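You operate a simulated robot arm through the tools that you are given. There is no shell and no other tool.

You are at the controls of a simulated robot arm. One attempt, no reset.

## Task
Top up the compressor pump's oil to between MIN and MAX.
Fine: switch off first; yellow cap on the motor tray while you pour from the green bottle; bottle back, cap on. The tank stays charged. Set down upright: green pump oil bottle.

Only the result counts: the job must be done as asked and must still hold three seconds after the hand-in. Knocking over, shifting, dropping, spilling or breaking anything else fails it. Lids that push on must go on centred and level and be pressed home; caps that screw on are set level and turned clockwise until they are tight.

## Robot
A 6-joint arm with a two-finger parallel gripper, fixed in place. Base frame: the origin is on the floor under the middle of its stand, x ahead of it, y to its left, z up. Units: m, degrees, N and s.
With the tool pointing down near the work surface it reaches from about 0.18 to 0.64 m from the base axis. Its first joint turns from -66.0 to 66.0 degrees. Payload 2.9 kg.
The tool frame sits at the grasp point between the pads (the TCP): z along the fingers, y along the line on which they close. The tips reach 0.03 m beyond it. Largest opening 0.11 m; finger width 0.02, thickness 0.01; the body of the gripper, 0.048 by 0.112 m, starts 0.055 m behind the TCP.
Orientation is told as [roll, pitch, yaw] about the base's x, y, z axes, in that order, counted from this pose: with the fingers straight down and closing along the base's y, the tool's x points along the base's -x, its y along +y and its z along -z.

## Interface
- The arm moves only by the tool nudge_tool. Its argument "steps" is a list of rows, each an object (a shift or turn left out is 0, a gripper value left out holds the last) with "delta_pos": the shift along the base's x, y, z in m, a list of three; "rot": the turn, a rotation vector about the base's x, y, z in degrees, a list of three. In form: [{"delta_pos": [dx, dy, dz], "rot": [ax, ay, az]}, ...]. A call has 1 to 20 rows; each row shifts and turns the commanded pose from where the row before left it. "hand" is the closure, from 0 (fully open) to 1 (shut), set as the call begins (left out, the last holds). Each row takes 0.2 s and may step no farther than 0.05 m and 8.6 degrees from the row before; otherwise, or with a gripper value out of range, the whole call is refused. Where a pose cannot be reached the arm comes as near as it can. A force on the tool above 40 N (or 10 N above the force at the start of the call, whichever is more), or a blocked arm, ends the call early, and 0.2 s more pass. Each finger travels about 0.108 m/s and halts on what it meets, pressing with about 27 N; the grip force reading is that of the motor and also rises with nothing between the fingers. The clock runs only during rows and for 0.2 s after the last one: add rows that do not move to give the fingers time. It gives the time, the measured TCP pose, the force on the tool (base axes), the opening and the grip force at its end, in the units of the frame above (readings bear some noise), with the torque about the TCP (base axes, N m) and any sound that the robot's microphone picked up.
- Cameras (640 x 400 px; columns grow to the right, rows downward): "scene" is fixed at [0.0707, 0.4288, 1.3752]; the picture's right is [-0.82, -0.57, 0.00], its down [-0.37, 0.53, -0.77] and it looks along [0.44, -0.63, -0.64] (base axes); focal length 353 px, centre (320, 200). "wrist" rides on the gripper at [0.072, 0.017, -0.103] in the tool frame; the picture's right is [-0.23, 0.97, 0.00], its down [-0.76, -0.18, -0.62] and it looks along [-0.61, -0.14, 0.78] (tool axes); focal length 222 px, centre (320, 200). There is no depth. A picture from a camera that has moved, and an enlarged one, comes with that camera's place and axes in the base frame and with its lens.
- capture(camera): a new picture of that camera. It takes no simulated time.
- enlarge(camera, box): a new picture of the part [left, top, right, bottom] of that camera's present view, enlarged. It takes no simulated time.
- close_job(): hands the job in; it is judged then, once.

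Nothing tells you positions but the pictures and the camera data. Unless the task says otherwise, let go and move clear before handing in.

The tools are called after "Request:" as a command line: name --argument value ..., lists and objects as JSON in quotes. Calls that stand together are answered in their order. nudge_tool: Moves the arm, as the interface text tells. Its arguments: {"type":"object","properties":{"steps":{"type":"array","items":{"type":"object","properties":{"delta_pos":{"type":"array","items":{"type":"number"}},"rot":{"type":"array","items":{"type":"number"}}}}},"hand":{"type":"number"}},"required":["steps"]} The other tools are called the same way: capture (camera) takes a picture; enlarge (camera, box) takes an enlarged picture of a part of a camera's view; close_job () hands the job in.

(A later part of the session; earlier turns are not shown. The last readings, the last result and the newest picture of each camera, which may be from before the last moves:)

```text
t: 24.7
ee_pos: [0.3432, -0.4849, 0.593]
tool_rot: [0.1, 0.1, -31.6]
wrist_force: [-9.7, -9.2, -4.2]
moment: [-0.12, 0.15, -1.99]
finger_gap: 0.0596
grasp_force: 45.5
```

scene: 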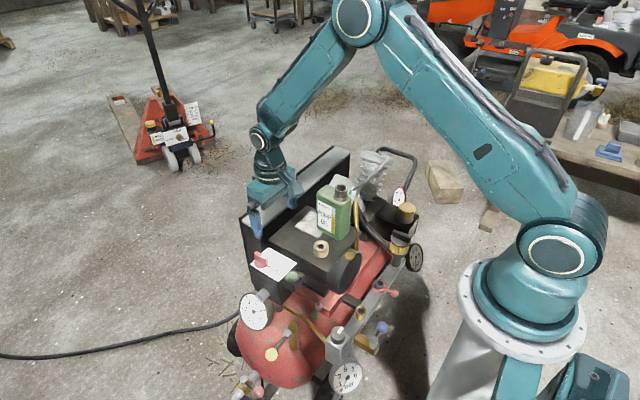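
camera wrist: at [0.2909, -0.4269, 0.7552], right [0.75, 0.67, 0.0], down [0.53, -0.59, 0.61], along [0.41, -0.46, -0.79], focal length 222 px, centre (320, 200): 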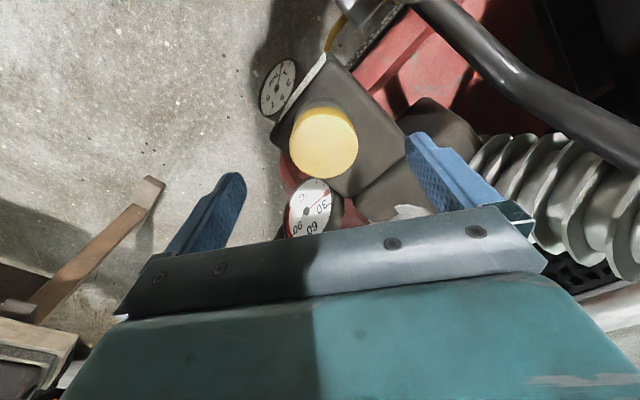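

Request:
nudge_tool --steps '[{"rot": [0, 0, 2]}, {"rot": [0, 0, 2]}, {"delta_pos": [0, 0, 0]}]'

Request:
nudge_tool --steps '[{"rot": [0, 0, 3]}, {"rot": [0, 0, 3]}, {"delta_pos": [0, 0, 0]}]'

Request:
enlarge --camera "wrist" --box '[220, 50, 440, 250]'

Request:
enlarge --camera "scene" --box '[375, 170, 425, 240]'

```text
t: 25.5
ee_pos: [0.3436, -0.4841, 0.5933]
tool_rot: [0.0, 0.3, -27.5]
wrist_force: [-17.9, -5.4, -5.3]
moment: [-0.14, 0.65, -1.97]
finger_gap: 0.0602
grasp_force: 45.0
```

```text
t: 26.3
ee_pos: [0.3443, -0.4841, 0.5929]
tool_rot: [0.0, 0.0, -21.4]
wrist_force: [-15.0, -10.8, -20.8]
moment: [-0.42, 0.25, -1.53]
finger_gap: 0.0592
grasp_force: 45.1
```

```text
2.00 times, centred on (330, 150) of wrist
camera zoom: at [0.2827, -0.4415, 0.6965], right [0.57, 0.82, 0.0], down [0.65, -0.44, 0.62], along [0.51, -0.35, -0.78], focal length 444 px, centre (300, 300)
```

zoom: 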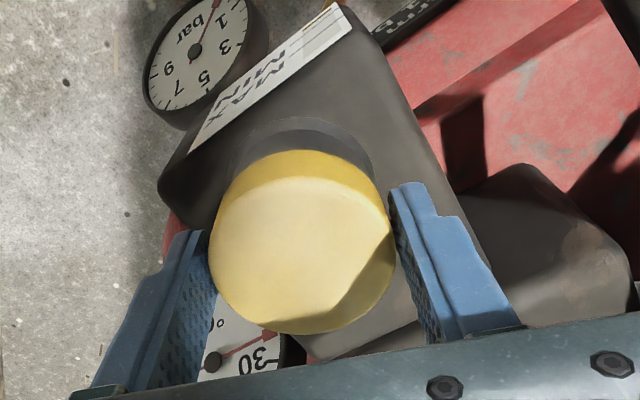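

```text
5.71 times, centred on (400, 205) of scene
camera zoom: at [0.0708, 0.4284, 1.3754], right [-0.82, -0.57, 0.0], down [-0.37, 0.53, -0.77], along [0.44, -0.63, -0.64], focal length 2019 px, centre (-137, 171)
```

zoom: 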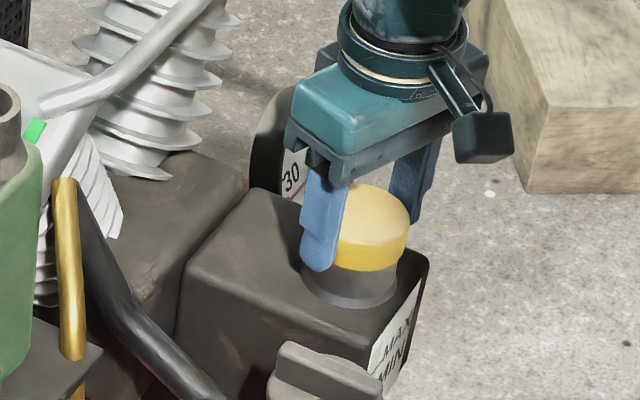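

Request:
nudge_tool --steps '[{"rot": [0, 0, 4]}, {"rot": [0, 0, 4]}, {"rot": [0, 0, 4]}, {"rot": [0, 0, 4]}, {"delta_pos": [0, 0, 0]}]'

Request:
nudge_tool --steps '[{"delta_pos": [0, 0, 0.0015], "rot": [0, 0, 4]}, {"delta_pos": [0, 0, 0], "rot": [0, 0, 4]}, {"rot": [0, 0, 4]}, {"rot": [0, 0, 4]}, {"delta_pos": [0, 0, 0]}]'

Request:
enlarge --camera "wrist" --box '[220, 50, 440, 250]'

Request:
enlarge --camera "scene" --box '[375, 170, 425, 240]'

```text
t: 27.5
ee_pos: [0.347, -0.4833, 0.5946]
tool_rot: [0.0, -0.2, -4.9]
wrist_force: [-2.3, -2.1, 2.5]
moment: [-0.15, 0.05, 0.05]
finger_gap: 0.0538
grasp_force: 27.4
```

```text
t: 28.7
ee_pos: [0.3446, -0.4835, 0.5956]
tool_rot: [0.1, -0.1, 11.0]
wrist_force: [-0.5, 0.5, -0.1]
moment: [-0.01, 0.02, -0.02]
finger_gap: 0.054
grasp_force: 27.1
```

```text
2.00 times, centred on (330, 150) of wrist
camera zoom: at [0.2709, -0.4797, 0.6989], right [0.04, 1.0, 0.0], down [0.78, -0.03, 0.62], along [0.62, -0.02, -0.78], focal length 444 px, centre (300, 300)
```

zoom: 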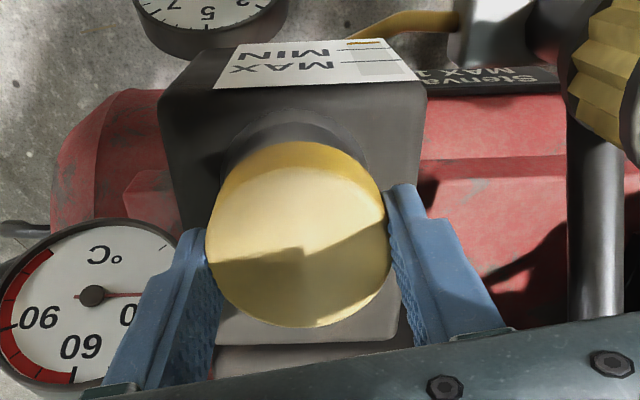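

```text
5.71 times, centred on (400, 205) of scene
camera zoom: at [0.0707, 0.4288, 1.3752], right [-0.82, -0.57, 0.0], down [-0.37, 0.53, -0.77], along [0.44, -0.63, -0.64], focal length 2019 px, centre (-137, 171)
```

zoom: 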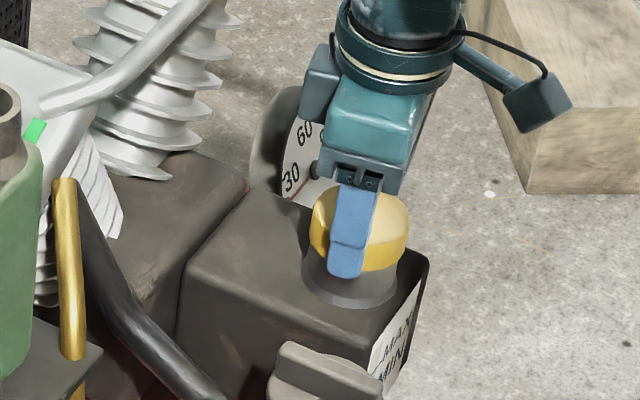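

The resistance disappeared and the cap now turns freely. I'll keep turning counter-clockwise and watch the vertical force.

Request:
nudge_tool --steps '[{"rot": [0, 0, 8]}, {"rot": [0, 0, 8]}, {"rot": [0, 0, 8]}, {"rot": [0, 0, 8]}, {"rot": [0, 0, 8]}, {"delta_pos": [0, 0, 0]}]'

Request:
enlarge --camera "scene" --box '[375, 170, 425, 240]'

```text
t: 30.1
ee_pos: [0.345, -0.483, 0.5958]
tool_rot: [0.1, -0.2, 51.0]
wrist_force: [-0.6, 0.4, -0.1]
moment: [-0.02, -0.01, 0.01]
finger_gap: 0.0536
grasp_force: 27.0
```

```text
5.71 times, centred on (400, 205) of scene
camera zoom: at [0.0707, 0.4288, 1.3752], right [-0.82, -0.57, 0.0], down [-0.37, 0.53, -0.77], along [0.44, -0.63, -0.64], focal length 2019 px, centre (-137, 171)
```

zoom: 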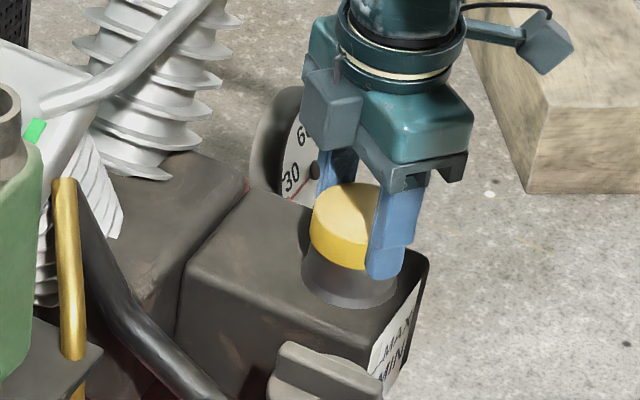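

Request:
nudge_tool --steps '[{"delta_pos": [0, 0, 0.002]}, {"delta_pos": [0, 0, 0.002]}, {"delta_pos": [0, 0, 0]}]'

Request:
enlarge --camera "scene" --box '[375, 170, 425, 240]'

```text
t: 30.9
ee_pos: [0.3458, -0.483, 0.6]
tool_rot: [0.0, -0.1, 50.9]
wrist_force: [0.1, 0.5, -0.2]
moment: [-0.01, 0.03, 0.02]
finger_gap: 0.0539
grasp_force: 27.0
```

```text
5.71 times, centred on (400, 205) of scene
camera zoom: at [0.0707, 0.4288, 1.3752], right [-0.82, -0.57, 0.0], down [-0.37, 0.53, -0.77], along [0.44, -0.63, -0.64], focal length 2019 px, centre (-137, 171)
```

zoom: 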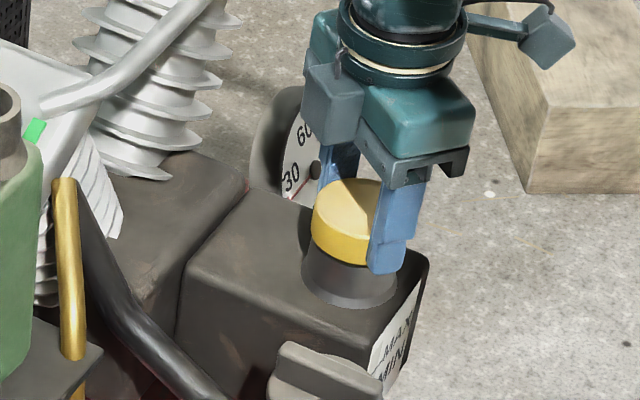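

The cap lifts free with the gripper. I'll raise it further and look at the cap and the filler opening.

Request:
nudge_tool --steps '[{"delta_pos": [0, 0, 0.005]}, {"delta_pos": [0, 0, 0.01]}, {"delta_pos": [0, 0, 0.02]}, {"delta_pos": [0, 0, 0.03]}, {"delta_pos": [0, 0, 0.03]}, {"delta_pos": [0, 0, 0.03]}, {"delta_pos": [0, 0, 0]}]'

Request:
capture --camera "wrist"

Request:
enlarge --camera "scene" --box '[365, 120, 445, 250]'

Request:
enlarge --camera "wrist" --box '[240, 60, 400, 220]'

```text
t: 32.5
ee_pos: [0.3442, -0.4844, 0.7238]
tool_rot: [0.1, -0.1, 50.9]
wrist_force: [-0.5, 1.4, -0.6]
moment: [-0.01, 0.02, 0.01]
finger_gap: 0.0
grasp_force: 27.2
```

```text
taken
camera wrist: at [0.2867, -0.5297, 0.8275], right [-0.61, 0.79, 0.0], down [0.62, 0.48, 0.62], along [0.49, 0.38, -0.78], focal length 222 px, centre (320, 200)
```

wrist: 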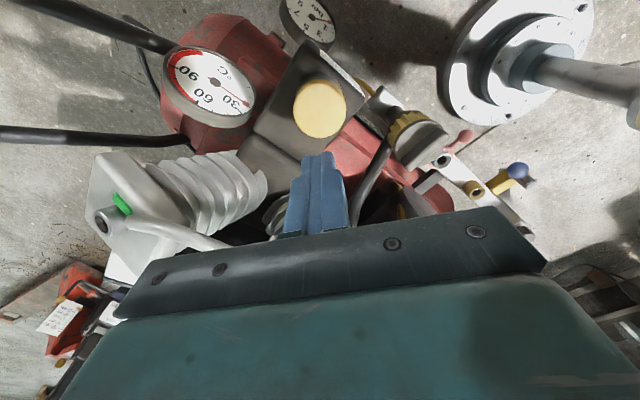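

```text
3.08 times, centred on (405, 185) of scene
camera zoom: at [0.0707, 0.4288, 1.3752], right [-0.82, -0.57, 0.0], down [-0.37, 0.53, -0.77], along [0.44, -0.63, -0.64], focal length 1087 px, centre (58, 246)
```

zoom: 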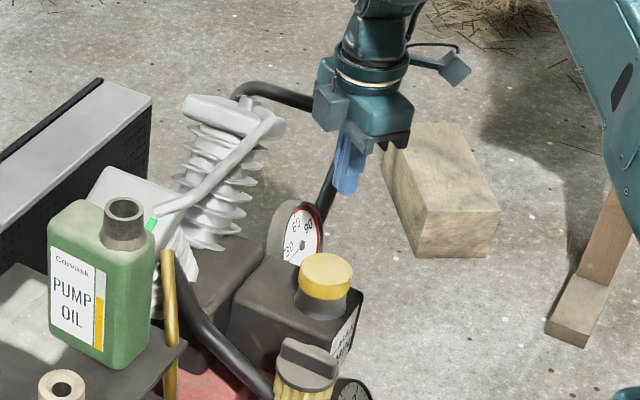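

```text
2.50 times, centred on (320, 140) of wrist
camera zoom: at [0.2867, -0.5297, 0.8275], right [-0.61, 0.79, 0.0], down [0.62, 0.48, 0.62], along [0.49, 0.38, -0.78], focal length 555 px, centre (320, 350)
```

zoom: 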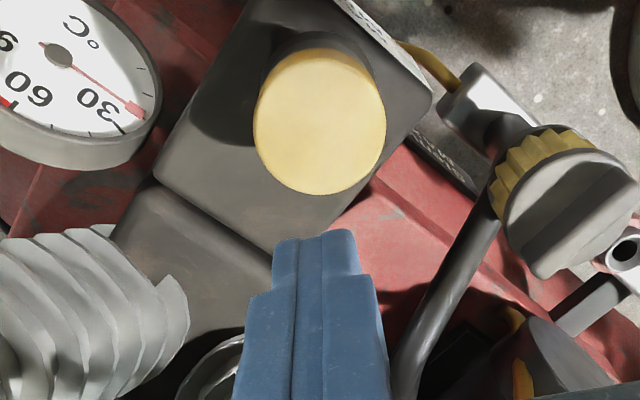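

The cap slipped out of the fingers during the faster lift and is sitting on the neck again. I'll check how it sits before gripping again.

Request:
enlarge --camera "scene" --box '[375, 170, 425, 240]'

Request:
enlarge --camera "wrist" --box '[270, 60, 370, 160]'

```text
5.71 times, centred on (400, 205) of scene
camera zoom: at [0.0707, 0.4288, 1.3752], right [-0.82, -0.57, 0.0], down [-0.37, 0.53, -0.77], along [0.44, -0.63, -0.64], focal length 2019 px, centre (-137, 171)
```

zoom: 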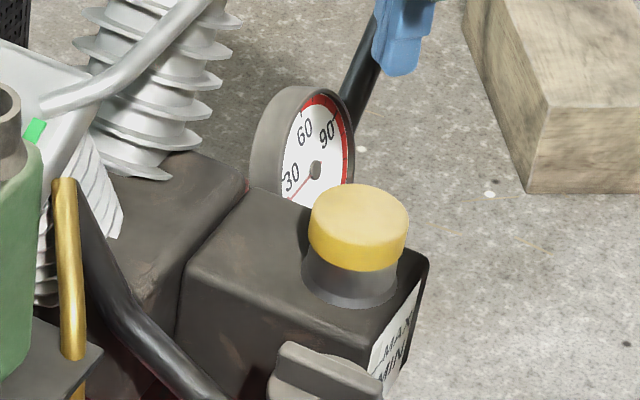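

```text
4.00 times, centred on (320, 110) of wrist
camera zoom: at [0.2867, -0.5297, 0.8275], right [-0.61, 0.79, 0.0], down [0.62, 0.48, 0.62], along [0.49, 0.38, -0.78], focal length 888 px, centre (320, 560)
```

zoom: 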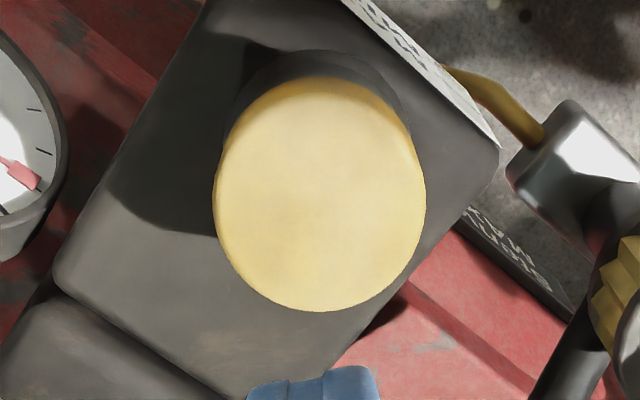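

The cap is resting level but loose on its neck. I'll rotate back to get a full counter-clockwise stroke, then grip again.

Request:
nudge_tool --steps '[{"rot": [0, 0, -8]}, {"rot": [0, 0, -8]}, {"rot": [0, 0, -8]}, {"rot": [0, 0, -8]}, {"rot": [0, 0, -8]}, {"rot": [0, 0, -8]}, {"rot": [0, 0, -8]}, {"rot": [0, 0, -8]}, {"rot": [0, 0, -8]}, {"rot": [0, 0, -8]}, {"rot": [0, 0, -8]}, {"rot": [0, 0, -8]}, {"rot": [0, 0, -8]}, {"delta_pos": [0, 0, -0.02], "rot": [0, 0, -8]}, {"delta_pos": [0, 0, -0.02], "rot": [0, 0, -8]}, {"delta_pos": [0, 0, -0.02], "rot": [0, 0, -8]}, {"delta_pos": [0, 0, -0.01], "rot": [0, 0, -8]}, {"delta_pos": [0, 0, 0]}]' --hand 0

Request:
enlarge --camera "wrist" --box '[240, 60, 400, 200]'

Request:
enlarge --camera "scene" --box '[365, 150, 445, 250]'

```text
t: 36.3
ee_pos: [0.346, -0.4842, 0.6548]
tool_rot: [0.2, 0.0, -85.4]
wrist_force: [-0.1, 0.1, 0.2]
moment: [0.01, -0.04, -0.02]
finger_gap: 0.1097
grasp_force: 0.1
```

```text
2.86 times, centred on (320, 130) of wrist
camera zoom: at [0.3569, -0.4092, 0.7577], right [0.99, -0.15, 0.0], down [-0.12, -0.77, 0.62], along [-0.09, -0.62, -0.78], focal length 635 px, centre (320, 400)
```

zoom: 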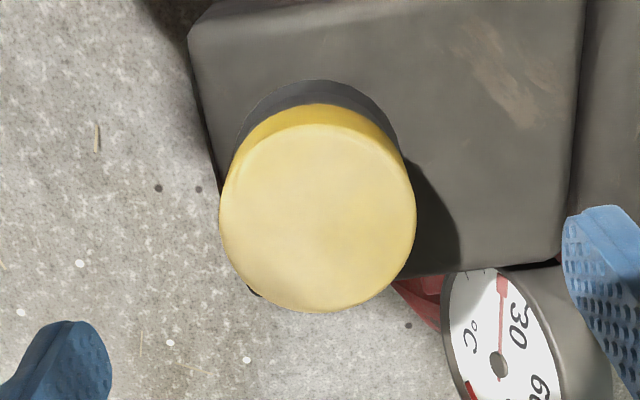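

```text
4.00 times, centred on (405, 200) of scene
camera zoom: at [0.0707, 0.4288, 1.3752], right [-0.82, -0.57, 0.0], down [-0.37, 0.53, -0.77], along [0.44, -0.63, -0.64], focal length 1413 px, centre (-20, 200)
```

zoom: 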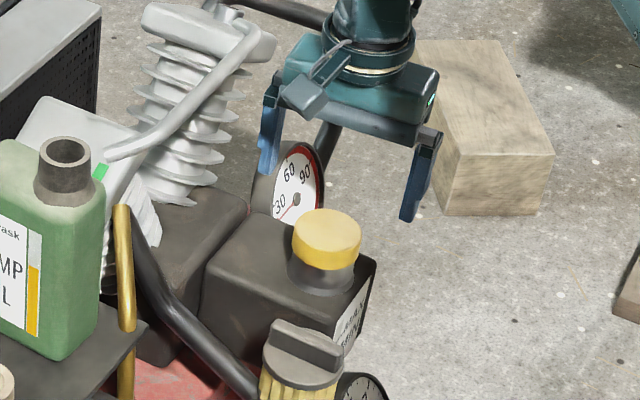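

Request:
nudge_tool --steps '[{"delta_pos": [-0.0007, 0, -0.02]}, {"delta_pos": [0, 0, -0.02]}, {"delta_pos": [0, 0, -0.02]}, {"delta_pos": [0, 0, -0.003]}, {"delta_pos": [0, 0, 0]}]'

Request:
nudge_tool --steps '[{"delta_pos": [0, 0, 0]}, {"delta_pos": [0, 0, 0]}, {"delta_pos": [0, 0, 0]}, {"delta_pos": [0, 0, 0]}]' --hand 1

Request:
enlarge --camera "scene" --box '[375, 170, 425, 240]'

```text
t: 37.5
ee_pos: [0.3448, -0.4829, 0.5922]
tool_rot: [0.1, -0.2, -85.2]
wrist_force: [0.0, 0.8, -0.4]
moment: [0.0, -0.02, 0.0]
finger_gap: 0.11
grasp_force: 0.1
```

```text
t: 38.5
ee_pos: [0.3453, -0.4823, 0.5921]
tool_rot: [0.1, -0.2, -85.2]
wrist_force: [1.9, -1.5, -2.8]
moment: [-0.08, -0.04, 0.08]
finger_gap: 0.0597
grasp_force: 45.2
```

```text
5.71 times, centred on (400, 205) of scene
camera zoom: at [0.0708, 0.4288, 1.3752], right [-0.82, -0.57, 0.0], down [-0.37, 0.53, -0.77], along [0.44, -0.63, -0.64], focal length 2019 px, centre (-137, 171)
```

zoom: 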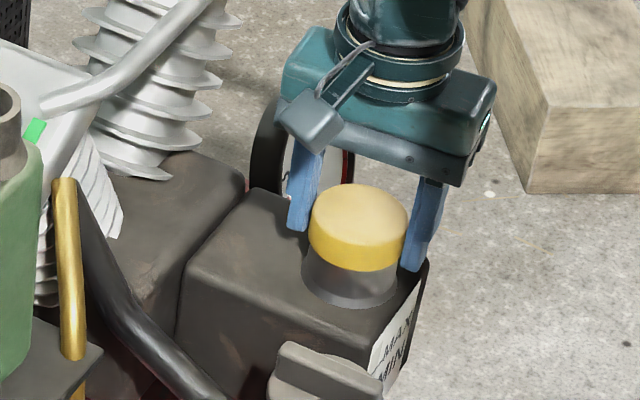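

Request:
nudge_tool --steps '[{"rot": [0, 0, 2]}, {"rot": [0, 0, 3]}, {"rot": [0, 0, 3]}, {"delta_pos": [0, 0, 0]}]'

Request:
nudge_tool --steps '[{"rot": [0, 0, 4]}, {"rot": [0, 0, 4]}, {"rot": [0, 0, 4]}, {"delta_pos": [0, 0, 0]}]'

Request:
nudge_tool --steps '[{"rot": [0, 0, 4]}, {"rot": [0, 0, 4]}, {"rot": [0, 0, 4]}, {"delta_pos": [0, 0, 0]}]'

```text
t: 39.5
ee_pos: [0.3445, -0.4827, 0.5922]
tool_rot: [0.1, -0.1, -77.3]
wrist_force: [1.5, -3.4, -6.4]
moment: [-0.01, 0.46, -1.24]
finger_gap: 0.0583
grasp_force: 45.9
```

```text
t: 40.5
ee_pos: [0.3437, -0.484, 0.5923]
tool_rot: [0.1, -0.1, -65.1]
wrist_force: [-7.0, -2.4, -1.3]
moment: [-0.09, 0.12, 0.07]
finger_gap: 0.0542
grasp_force: 27.3
```

```text
t: 41.5
ee_pos: [0.3446, -0.4841, 0.5918]
tool_rot: [0.1, -0.1, -53.2]
wrist_force: [-9.9, -1.1, -0.6]
moment: [-0.11, 0.4, -0.61]
finger_gap: 0.0547
grasp_force: 26.7
```

Request:
nudge_tool --steps '[{"rot": [0, 0, 4]}, {"rot": [0, 0, 4]}, {"delta_pos": [0, 0, 0]}]'

Request:
nudge_tool --steps '[{"rot": [0, 0, 4]}, {"rot": [0, 0, 4]}, {"delta_pos": [0, 0, 0]}]'

Request:
nudge_tool --steps '[{"rot": [0, 0, 4]}, {"rot": [0, 0, 4]}, {"delta_pos": [0, 0, 0]}]'

Request:
enlarge --camera "wrist" --box '[220, 50, 440, 250]'

Request:
enlarge --camera "scene" --box '[375, 170, 425, 240]'

```text
t: 42.3
ee_pos: [0.343, -0.4825, 0.5923]
tool_rot: [0.0, 0.2, -45.5]
wrist_force: [-16.3, 9.5, 10.6]
moment: [0.44, 0.62, -3.04]
finger_gap: 0.0573
grasp_force: 44.8
```

```text
t: 42.9
ee_pos: [0.3408, -0.4818, 0.591]
tool_rot: [0.1, 0.7, -39.9]
wrist_force: [-3.3, 3.3, 7.6]
moment: [0.24, 0.36, -0.23]
finger_gap: 0.0584
grasp_force: 45.1
stopped in row 2: the force on the tool passed its limit at 44 N (the readings are from after the stop); the commanded pose is now the measured one
```

```text
t: 43.5
ee_pos: [0.3396, -0.4795, 0.5922]
tool_rot: [0.2, 1.2, -33.6]
wrist_force: [-2.4, 6.3, 9.6]
moment: [0.32, 0.35, -0.29]
finger_gap: 0.0592
grasp_force: 45.0
stopped in row 3: the force on the tool passed its limit at 46 N (the readings are from after the stop); the commanded pose is now the measured one
```

```text
2.00 times, centred on (330, 150) of wrist
camera zoom: at [0.2897, -0.4274, 0.6965], right [0.73, 0.69, 0.0], down [0.55, -0.58, 0.61], along [0.41, -0.44, -0.8], focal length 444 px, centre (300, 300)
```

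zoom: 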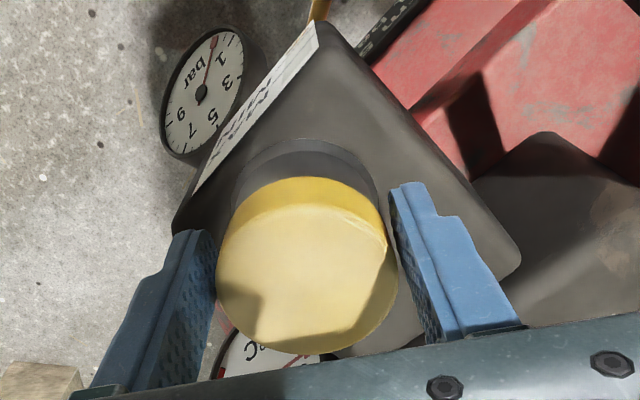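

```text
5.71 times, centred on (400, 205) of scene
camera zoom: at [0.0706, 0.429, 1.3752], right [-0.82, -0.57, 0.0], down [-0.37, 0.53, -0.77], along [0.44, -0.63, -0.64], focal length 2019 px, centre (-137, 171)
```

zoom: 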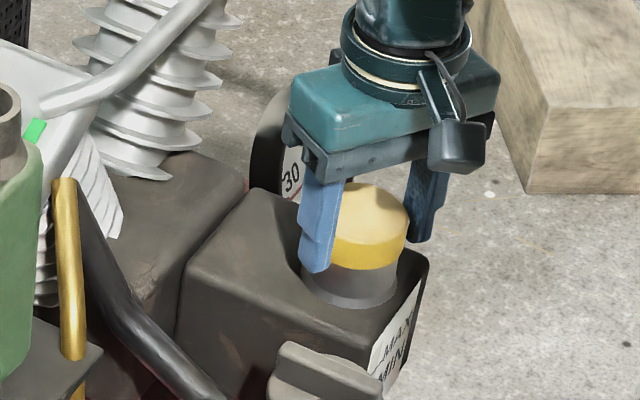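

The cap behaves like a faceted body: the gap reads ~59 mm across corners and ~54 mm across flats. It gripped cleanly near yaw -60 and -5 and slips over the corners elsewhere. I'll release, level the tool and regrip deeper on the flats at yaw ≈ -60.

Request:
nudge_tool --steps '[{"delta_pos": [0, 0, 0]}, {"delta_pos": [0, 0, 0]}, {"delta_pos": [0, 0, 0.03]}, {"delta_pos": [0.005, -0.0035, 0.02], "rot": [-0.66, -1.0, 0]}, {"rot": [0, 0, -8.5]}, {"rot": [0, 0, -8.5]}, {"rot": [0, 0, -8.5]}, {"delta_pos": [0, 0, 0]}]' --hand 0

Request:
enlarge --camera "wrist" --box '[240, 60, 400, 200]'

Request:
enlarge --camera "scene" --box '[375, 170, 425, 240]'

```text
t: 45.3
ee_pos: [0.3429, -0.4851, 0.6423]
tool_rot: [0.0, 0.0, -59.2]
wrist_force: [0.2, -0.1, 0.6]
moment: [-0.02, 0.0, -0.01]
finger_gap: 0.1102
grasp_force: 0.1
```

```text
2.86 times, centred on (320, 130) of wrist
camera zoom: at [0.3209, -0.4129, 0.7444], right [0.95, 0.31, 0.0], down [0.24, -0.75, 0.62], along [0.19, -0.59, -0.78], focal length 635 px, centre (320, 400)
```

zoom: 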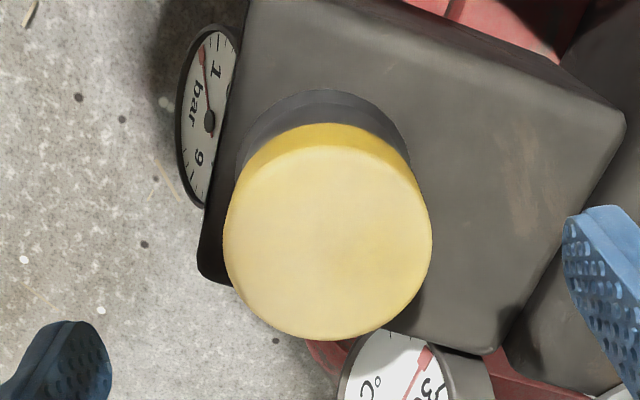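

```text
5.71 times, centred on (400, 205) of scene
camera zoom: at [0.0707, 0.4288, 1.3752], right [-0.82, -0.57, 0.0], down [-0.37, 0.53, -0.77], along [0.44, -0.63, -0.64], focal length 2019 px, centre (-137, 171)
```

zoom: 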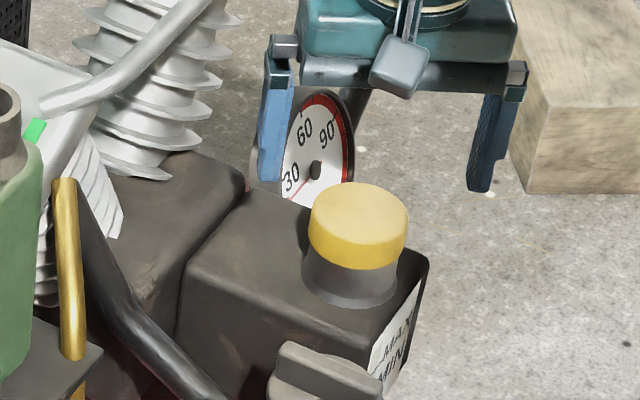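

Request:
enlarge --camera "scene" --box '[388, 195, 418, 230]'

```text
11.43 times, centred on (403, 212) of scene
camera zoom: at [0.0707, 0.4288, 1.3752], right [-0.82, -0.57, 0.0], down [-0.37, 0.53, -0.77], along [0.44, -0.63, -0.64], focal length 4038 px, centre (-629, 57)
```

zoom: 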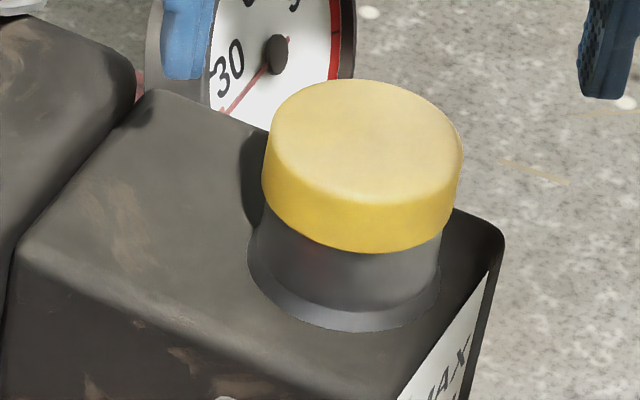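

Request:
nudge_tool --steps '[{"delta_pos": [0.0015, 0.0008, -0.02], "rot": [0, 0, -1.5]}, {"delta_pos": [0, 0, -0.02]}, {"delta_pos": [0, 0, -0.0105]}, {"delta_pos": [0, 0, 0]}]'

Request:
nudge_tool --steps '[{"delta_pos": [0, 0, 0]}, {"delta_pos": [0, 0, 0]}, {"delta_pos": [0, 0, 0]}, {"delta_pos": [0, 0, 0]}]' --hand 1

Request:
enlarge --camera "scene" --box '[388, 195, 418, 230]'

```text
t: 46.3
ee_pos: [0.3438, -0.4844, 0.5895]
tool_rot: [0.2, 0.0, -60.5]
wrist_force: [0.0, 0.4, 0.1]
moment: [-0.02, 0.02, -0.02]
finger_gap: 0.11
grasp_force: 0.1
```

```text
t: 47.3
ee_pos: [0.3453, -0.4843, 0.5895]
tool_rot: [0.1, 0.1, -60.5]
wrist_force: [-0.3, -0.7, -0.7]
moment: [0.01, -0.02, 0.03]
finger_gap: 0.055
grasp_force: 27.1
```

```text
11.43 times, centred on (403, 212) of scene
camera zoom: at [0.0707, 0.4288, 1.3752], right [-0.82, -0.57, 0.0], down [-0.37, 0.53, -0.77], along [0.44, -0.63, -0.64], focal length 4038 px, centre (-629, 57)
```

zoom: 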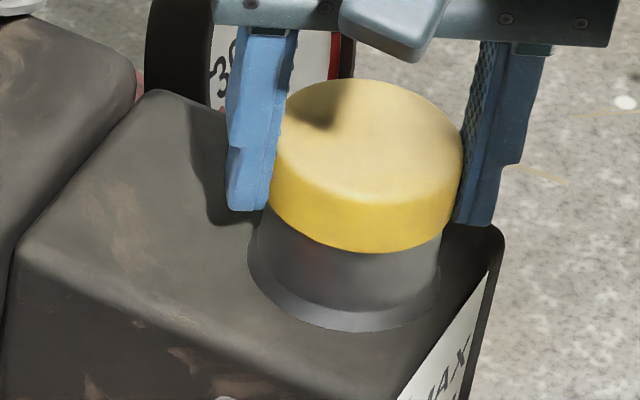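

Good grip on the flats: 55 mm gap with balanced forces. Now I'll lift gently and watch the vertical force.

Request:
nudge_tool --steps '[{"delta_pos": [0, 0, 0.001]}, {"delta_pos": [0, 0, 0.001]}, {"delta_pos": [0, 0, 0]}]'

Request:
enlarge --camera "scene" --box '[388, 195, 418, 230]'

```text
t: 48.1
ee_pos: [0.3443, -0.4835, 0.5934]
tool_rot: [0.1, 0.0, -60.5]
wrist_force: [-0.3, 0.2, 0.3]
moment: [0.01, 0.0, -0.02]
finger_gap: 0.0552
grasp_force: 26.6
```

```text
11.43 times, centred on (403, 212) of scene
camera zoom: at [0.0707, 0.4288, 1.3752], right [-0.82, -0.57, 0.0], down [-0.37, 0.53, -0.77], along [0.44, -0.63, -0.64], focal length 4038 px, centre (-629, 57)
```

zoom: 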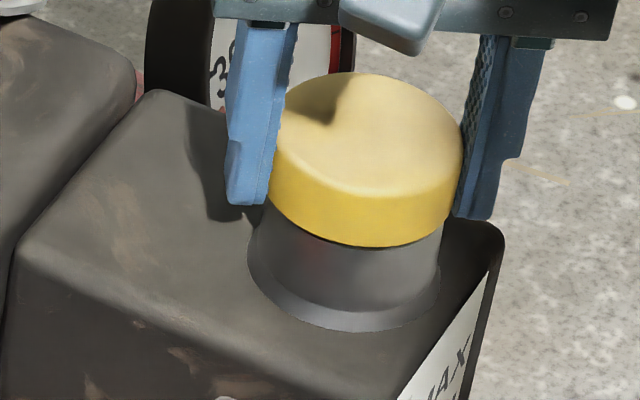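

The cap follows with no resistance. I'll keep lifting in small steps.

Request:
nudge_tool --steps '[{"delta_pos": [0, 0, 0.001]}, {"delta_pos": [0, 0, 0.001]}, {"delta_pos": [0, 0, 0.001]}, {"delta_pos": [0, 0, 0.001]}, {"delta_pos": [0, 0, 0]}]'

Request:
enlarge --camera "scene" --box '[388, 195, 418, 230]'

```text
t: 49.3
ee_pos: [0.3452, -0.4848, 0.5975]
tool_rot: [0.2, 0.1, -60.5]
wrist_force: [0.1, 0.9, 0.2]
moment: [0.03, -0.01, -0.03]
finger_gap: 0.0553
grasp_force: 27.0
```

```text
11.43 times, centred on (403, 212) of scene
camera zoom: at [0.0707, 0.4288, 1.3752], right [-0.82, -0.57, 0.0], down [-0.37, 0.53, -0.77], along [0.44, -0.63, -0.64], focal length 4038 px, centre (-629, 57)
```

zoom: 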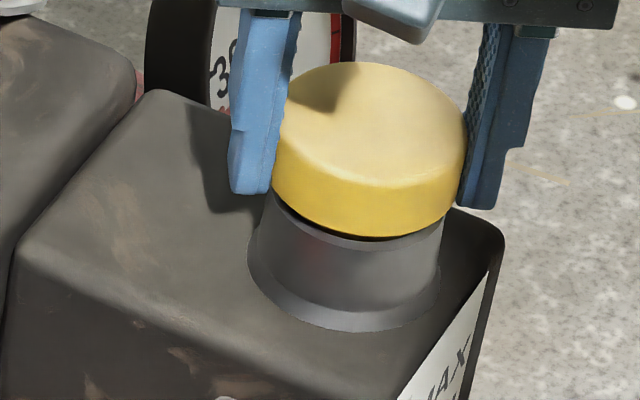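

Request:
nudge_tool --steps '[{"delta_pos": [0, 0, 0.0015]}, {"delta_pos": [0, 0, 0.0015]}, {"delta_pos": [0, 0, 0.0015]}, {"delta_pos": [0, 0, 0.0015]}, {"delta_pos": [0, 0, 0]}]'

Request:
enlarge --camera "scene" --box '[388, 185, 418, 225]'

```text
t: 50.5
ee_pos: [0.3445, -0.484, 0.6027]
tool_rot: [0.1, 0.0, -60.4]
wrist_force: [0.1, 0.2, 0.0]
moment: [-0.01, -0.04, 0.0]
finger_gap: 0.0553
grasp_force: 27.1
```

```text
10.00 times, centred on (403, 205) of scene
camera zoom: at [0.0707, 0.4288, 1.3752], right [-0.82, -0.57, 0.0], down [-0.37, 0.53, -0.77], along [0.44, -0.63, -0.64], focal length 3533 px, centre (-510, 150)
```

zoom: 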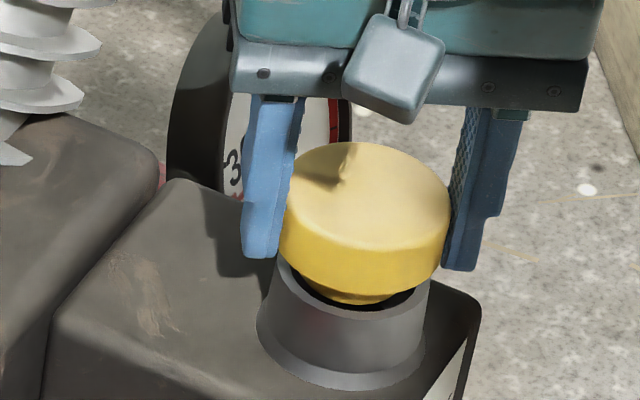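

I can see a narrower plug under the cap coming out of the neck. I'll keep lifting.

Request:
nudge_tool --steps '[{"delta_pos": [0, 0, 0.002]}, {"delta_pos": [0, 0, 0.002]}, {"delta_pos": [0, 0, 0.002]}, {"delta_pos": [0, 0, 0.002]}, {"delta_pos": [0, 0, 0.002]}, {"delta_pos": [0, 0, 0.003]}, {"delta_pos": [0, 0, 0]}]'

Request:
enlarge --camera "scene" --box '[388, 180, 418, 220]'

```text
t: 52.1
ee_pos: [0.3445, -0.4835, 0.6167]
tool_rot: [0.0, 0.1, -60.5]
wrist_force: [-0.3, 0.5, -0.7]
moment: [-0.02, -0.03, 0.01]
finger_gap: 0.0554
grasp_force: 26.7
```

```text
10.00 times, centred on (403, 200) of scene
camera zoom: at [0.0707, 0.4288, 1.3752], right [-0.82, -0.57, 0.0], down [-0.37, 0.53, -0.77], along [0.44, -0.63, -0.64], focal length 3533 px, centre (-510, 200)
```

zoom: 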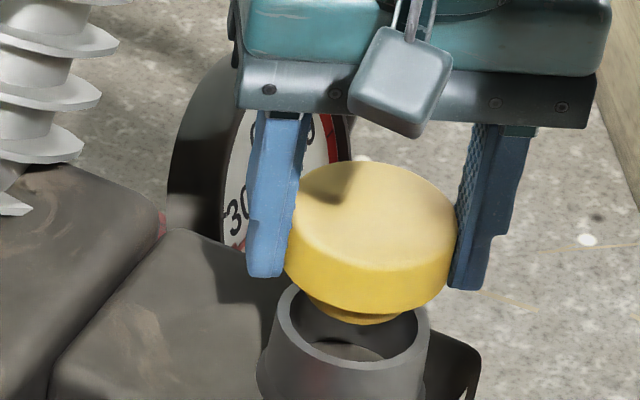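

Request:
nudge_tool --steps '[{"delta_pos": [0, 0, 0.005]}, {"delta_pos": [0, 0, 0.01]}, {"delta_pos": [0, 0, 0.02]}, {"delta_pos": [0, 0, 0.025]}, {"delta_pos": [0, 0, 0.025]}, {"delta_pos": [0, 0, 0.025]}, {"delta_pos": [0, 0, 0]}]'

Request:
capture --camera "scene"

Request:
enlarge --camera "scene" --box '[365, 130, 445, 230]'

Request:
capture --camera "wrist"

```text
t: 53.7
ee_pos: [0.3444, -0.4834, 0.7265]
tool_rot: [0.1, 0.0, -60.3]
wrist_force: [-0.4, 0.6, -0.5]
moment: [0.01, -0.03, 0.01]
finger_gap: 0.0554
grasp_force: 26.6
```

```text
taken
```

scene: 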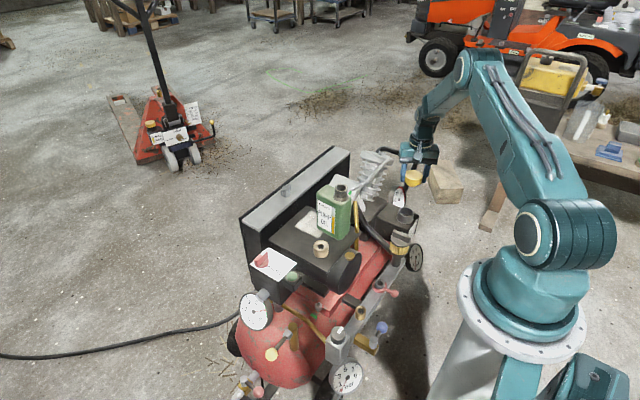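

```text
4.00 times, centred on (405, 180) of scene
camera zoom: at [0.0707, 0.4288, 1.3752], right [-0.82, -0.57, 0.0], down [-0.37, 0.53, -0.77], along [0.44, -0.63, -0.64], focal length 1413 px, centre (-20, 280)
```

zoom: 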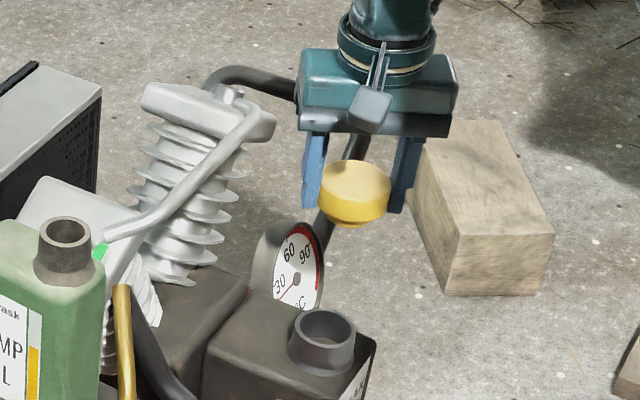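

```text
taken
camera wrist: at [0.3243, -0.4112, 0.8282], right [0.96, 0.28, 0.0], down [0.22, -0.75, 0.62], along [0.18, -0.6, -0.78], focal length 222 px, centre (320, 200)
```

wrist: 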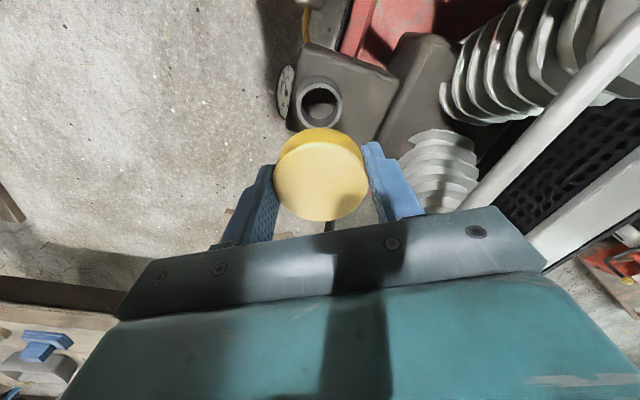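

The cap is off: it's a plug-style push-in cap about 59 mm wide with a plug underneath, and the neck opening is visible. I'll carry it high over to the clear +x side of the motor tray.

Request:
nudge_tool --steps '[{"delta_pos": [0, 0, 0.03]}, {"delta_pos": [0, 0, 0.04]}, {"delta_pos": [0, 0, 0.04]}, {"delta_pos": [0, 0, 0.04]}, {"delta_pos": [0.0231, 0.0333, 0]}, {"delta_pos": [0.0231, 0.0333, 0]}, {"delta_pos": [0.0231, 0.0333, 0]}, {"delta_pos": [0.0231, 0.0333, 0]}, {"delta_pos": [0.0231, 0.0333, 0]}, {"delta_pos": [0.0231, 0.0333, 0]}, {"delta_pos": [0.0231, 0.0333, 0]}, {"delta_pos": [0.0231, 0.0333, 0]}, {"delta_pos": [0.0231, 0.0333, 0]}, {"delta_pos": [0.0231, 0.0333, 0]}, {"delta_pos": [0, 0, 0]}]'

Request:
capture --camera "wrist"

Request:
enlarge --camera "scene" --box '[225, 110, 385, 290]'

```text
t: 56.9
ee_pos: [0.5795, -0.1528, 0.8772]
tool_rot: [0.1, 0.1, -60.5]
wrist_force: [0.8, 1.1, -0.3]
moment: [0.04, 0.0, 0.02]
finger_gap: 0.0551
grasp_force: 27.3
```

```text
taken
camera wrist: at [0.5576, -0.0803, 0.9804], right [0.96, 0.28, 0.0], down [0.22, -0.75, 0.62], along [0.18, -0.6, -0.78], focal length 222 px, centre (320, 200)
```

wrist: 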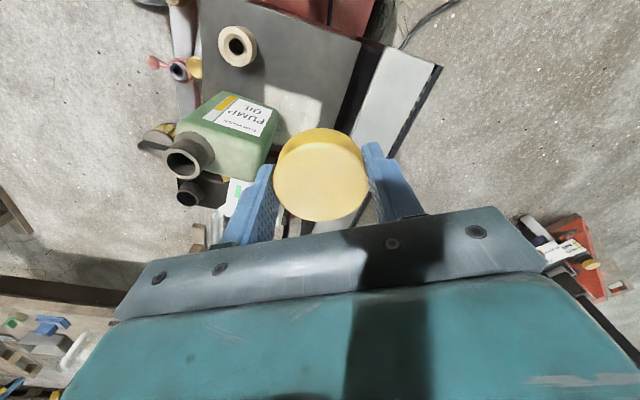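

```text
2.22 times, centred on (305, 200) of scene
camera zoom: at [0.0707, 0.4288, 1.3752], right [-0.82, -0.57, 0.0], down [-0.37, 0.53, -0.77], along [0.44, -0.63, -0.64], focal length 785 px, centre (353, 200)
```

zoom: 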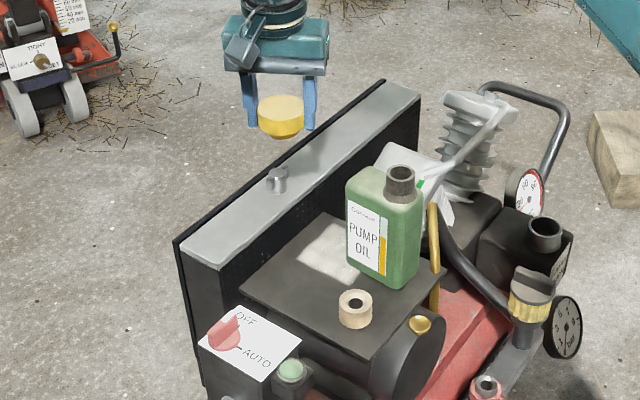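

Request:
enlarge --camera "wrist" --box '[140, 0, 460, 200]'

Request:
enlarge --camera "scene" --box '[275, 180, 355, 280]'

```text
2.00 times, centred on (300, 100) of wrist
camera zoom: at [0.5576, -0.0803, 0.9804], right [0.96, 0.28, 0.0], down [0.22, -0.75, 0.62], along [0.18, -0.6, -0.78], focal length 444 px, centre (360, 400)
```

zoom: 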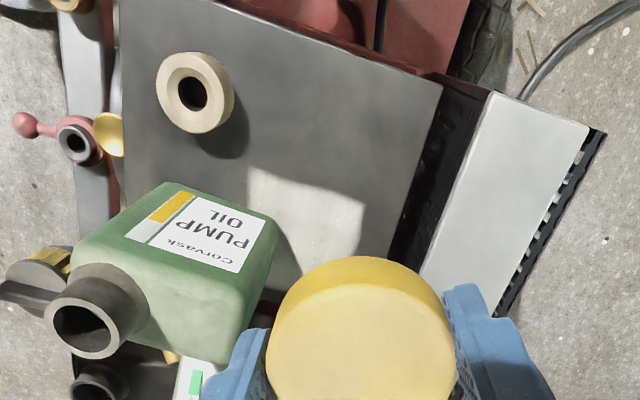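

```text
4.00 times, centred on (315, 230) of scene
camera zoom: at [0.0707, 0.4288, 1.3752], right [-0.82, -0.57, 0.0], down [-0.37, 0.53, -0.77], along [0.44, -0.63, -0.64], focal length 1413 px, centre (340, 80)
```

zoom: 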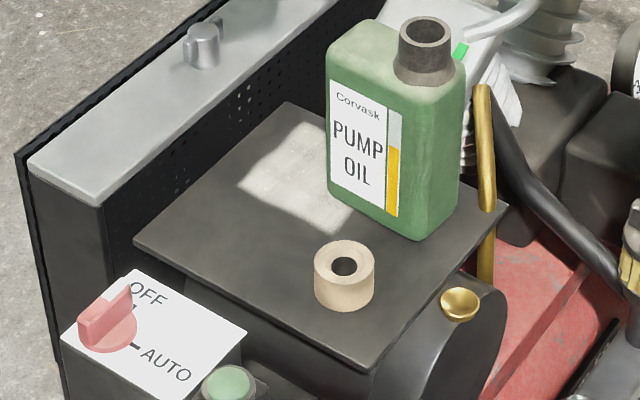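

The tray top is at about z≈0.605. I'll lower the cap to a clear spot at about (0.575, -0.145), slowly near contact.

Request:
nudge_tool --steps '[{"delta_pos": [-0.002, 0.004, -0.04]}, {"delta_pos": [-0.0025, 0.004, -0.04]}, {"delta_pos": [0, 0, -0.04]}, {"delta_pos": [0, 0, -0.04]}, {"delta_pos": [0, 0, -0.03]}, {"delta_pos": [0, 0, -0.01]}, {"delta_pos": [0, 0, 0]}]'

Request:
enlarge --camera "scene" --box '[255, 170, 355, 290]'

Request:
capture --camera "wrist"

```text
t: 58.5
ee_pos: [0.5713, -0.143, 0.6759]
tool_rot: [0.1, 0.0, -60.5]
wrist_force: [0.2, 0.3, -0.2]
moment: [-0.01, 0.03, -0.02]
finger_gap: 0.0553
grasp_force: 27.3
```

```text
3.33 times, centred on (305, 230) of scene
camera zoom: at [0.0707, 0.4288, 1.3752], right [-0.82, -0.57, 0.0], down [-0.37, 0.53, -0.77], along [0.44, -0.63, -0.64], focal length 1178 px, centre (370, 100)
```

zoom: 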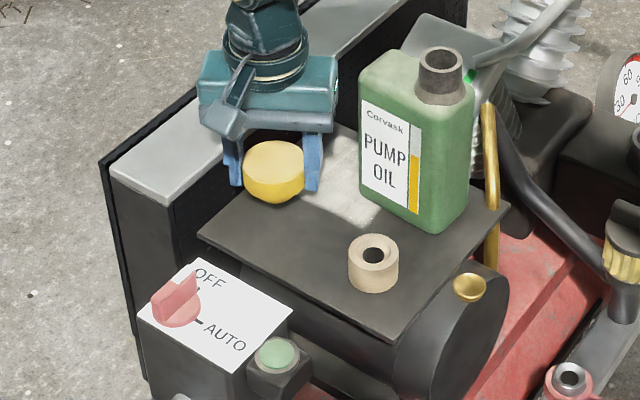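

```text
taken
camera wrist: at [0.5513, -0.0709, 0.7788], right [0.96, 0.28, 0.0], down [0.22, -0.75, 0.62], along [0.18, -0.6, -0.78], focal length 222 px, centre (320, 200)
```

wrist: 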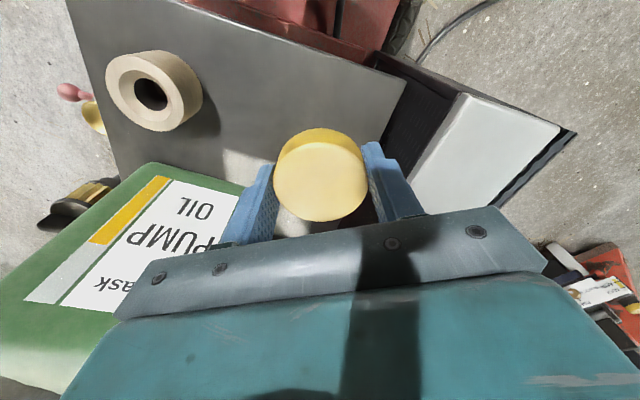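

Request:
nudge_tool --steps '[{"delta_pos": [0, 0, -0.005]}, {"delta_pos": [0, 0, -0.005]}, {"delta_pos": [0, 0, -0.005]}, {"delta_pos": [0, 0, -0.003]}, {"delta_pos": [0, 0, -0.003]}, {"delta_pos": [0, 0, 0]}]'

Request:
nudge_tool --steps '[{"delta_pos": [0, 0, -0.002]}, {"delta_pos": [0, 0, -0.002]}, {"delta_pos": [0, 0, 0]}]'

Request:
enlarge --camera "scene" --box '[265, 195, 325, 265]'

```text
t: 59.9
ee_pos: [0.5712, -0.1417, 0.6545]
tool_rot: [0.2, -0.1, -60.5]
wrist_force: [-0.5, 0.2, 0.5]
moment: [0.01, 0.03, -0.02]
finger_gap: 0.0552
grasp_force: 27.3
```

```text
t: 60.7
ee_pos: [0.5709, -0.1426, 0.6499]
tool_rot: [0.0, 0.0, -60.5]
wrist_force: [-0.4, -0.8, -0.1]
moment: [0.04, 0.0, 0.0]
finger_gap: 0.0556
grasp_force: 26.2
```

```text
5.71 times, centred on (295, 230) of scene
camera zoom: at [0.0707, 0.4288, 1.3752], right [-0.82, -0.57, 0.0], down [-0.37, 0.53, -0.77], along [0.44, -0.63, -0.64], focal length 2019 px, centre (463, 29)
```

zoom: 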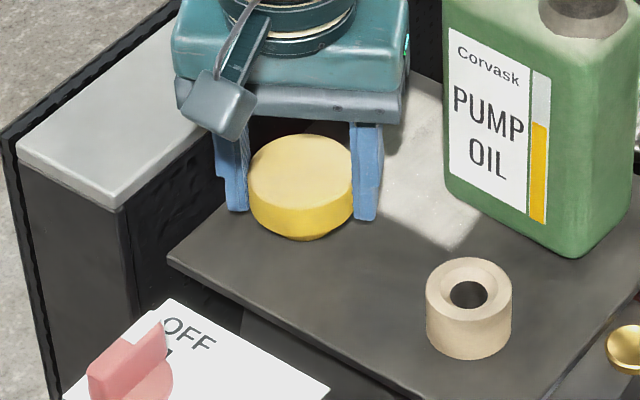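

Request:
nudge_tool --steps '[{"delta_pos": [0, 0, -0.002]}, {"delta_pos": [0, 0, -0.002]}, {"delta_pos": [0, 0, 0]}]'

Request:
nudge_tool --steps '[{"delta_pos": [0, 0, -0.0015]}, {"delta_pos": [0, 0, -0.0015]}, {"delta_pos": [0, 0, 0]}]'

Request:
nudge_tool --steps '[{"delta_pos": [0, 0, -0.0015]}, {"delta_pos": [0, 0, -0.0015]}, {"delta_pos": [0, 0, 0]}]'

Request:
enlarge --camera "scene" --box '[265, 195, 325, 265]'

```text
t: 61.5
ee_pos: [0.5718, -0.1426, 0.6463]
tool_rot: [0.1, 0.0, -60.5]
wrist_force: [0.0, 0.7, -1.0]
moment: [-0.01, 0.04, -0.02]
finger_gap: 0.0555
grasp_force: 26.5
```

```text
t: 62.3
ee_pos: [0.5724, -0.1423, 0.6439]
tool_rot: [0.2, 0.1, -60.5]
wrist_force: [-3.5, -0.5, 11.3]
moment: [0.0, 0.16, 0.01]
finger_gap: 0.0552
grasp_force: 26.7
```

```text
t: 63.1
ee_pos: [0.5725, -0.1424, 0.6417]
tool_rot: [0.3, -0.1, -60.5]
wrist_force: [-0.2, -1.2, 15.2]
moment: [-0.08, 0.0, 0.0]
finger_gap: 0.055
grasp_force: 27.0
```

```text
5.71 times, centred on (295, 230) of scene
camera zoom: at [0.0705, 0.4289, 1.3752], right [-0.82, -0.57, 0.0], down [-0.37, 0.53, -0.77], along [0.44, -0.63, -0.64], focal length 2019 px, centre (463, 29)
```

zoom: 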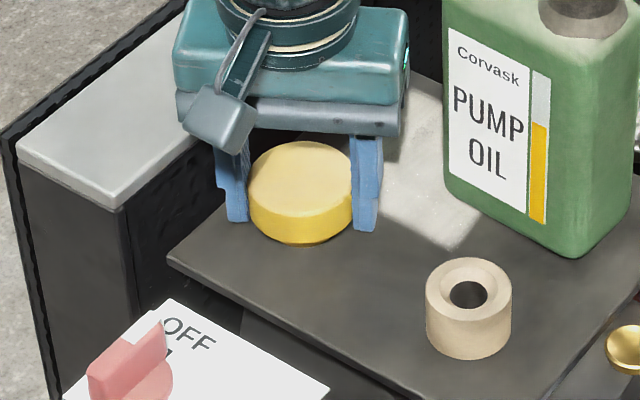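

Contact is firm and level (≈15 N). I'll ease off 2 mm, then open and lift straight up.

Request:
nudge_tool --steps '[{"delta_pos": [0, 0, 0.001]}, {"delta_pos": [0, 0, 0.001]}, {"delta_pos": [0, 0, 0]}]'

Request:
nudge_tool --steps '[{"delta_pos": [0, 0, 0]}, {"delta_pos": [0, 0, 0]}, {"delta_pos": [0, 0, 0]}]' --hand 0.2

Request:
enlarge --camera "scene" --box '[265, 195, 325, 265]'

```text
t: 63.9
ee_pos: [0.5708, -0.1427, 0.6416]
tool_rot: [0.1, 0.1, -60.5]
wrist_force: [0.7, -0.1, 1.6]
moment: [-0.01, -0.04, -0.01]
finger_gap: 0.055
grasp_force: 26.9
```

```text
t: 64.7
ee_pos: [0.5718, -0.1433, 0.6424]
tool_rot: [0.1, 0.1, -60.4]
wrist_force: [-0.4, -0.4, -0.9]
moment: [-0.03, -0.01, 0.02]
finger_gap: 0.0882
grasp_force: 0.0
```

```text
5.71 times, centred on (295, 230) of scene
camera zoom: at [0.0707, 0.4288, 1.3752], right [-0.82, -0.57, 0.0], down [-0.37, 0.53, -0.77], along [0.44, -0.63, -0.64], focal length 2019 px, centre (463, 29)
```

zoom: 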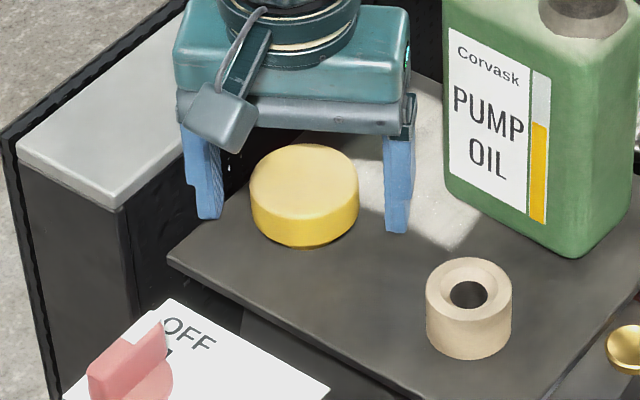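

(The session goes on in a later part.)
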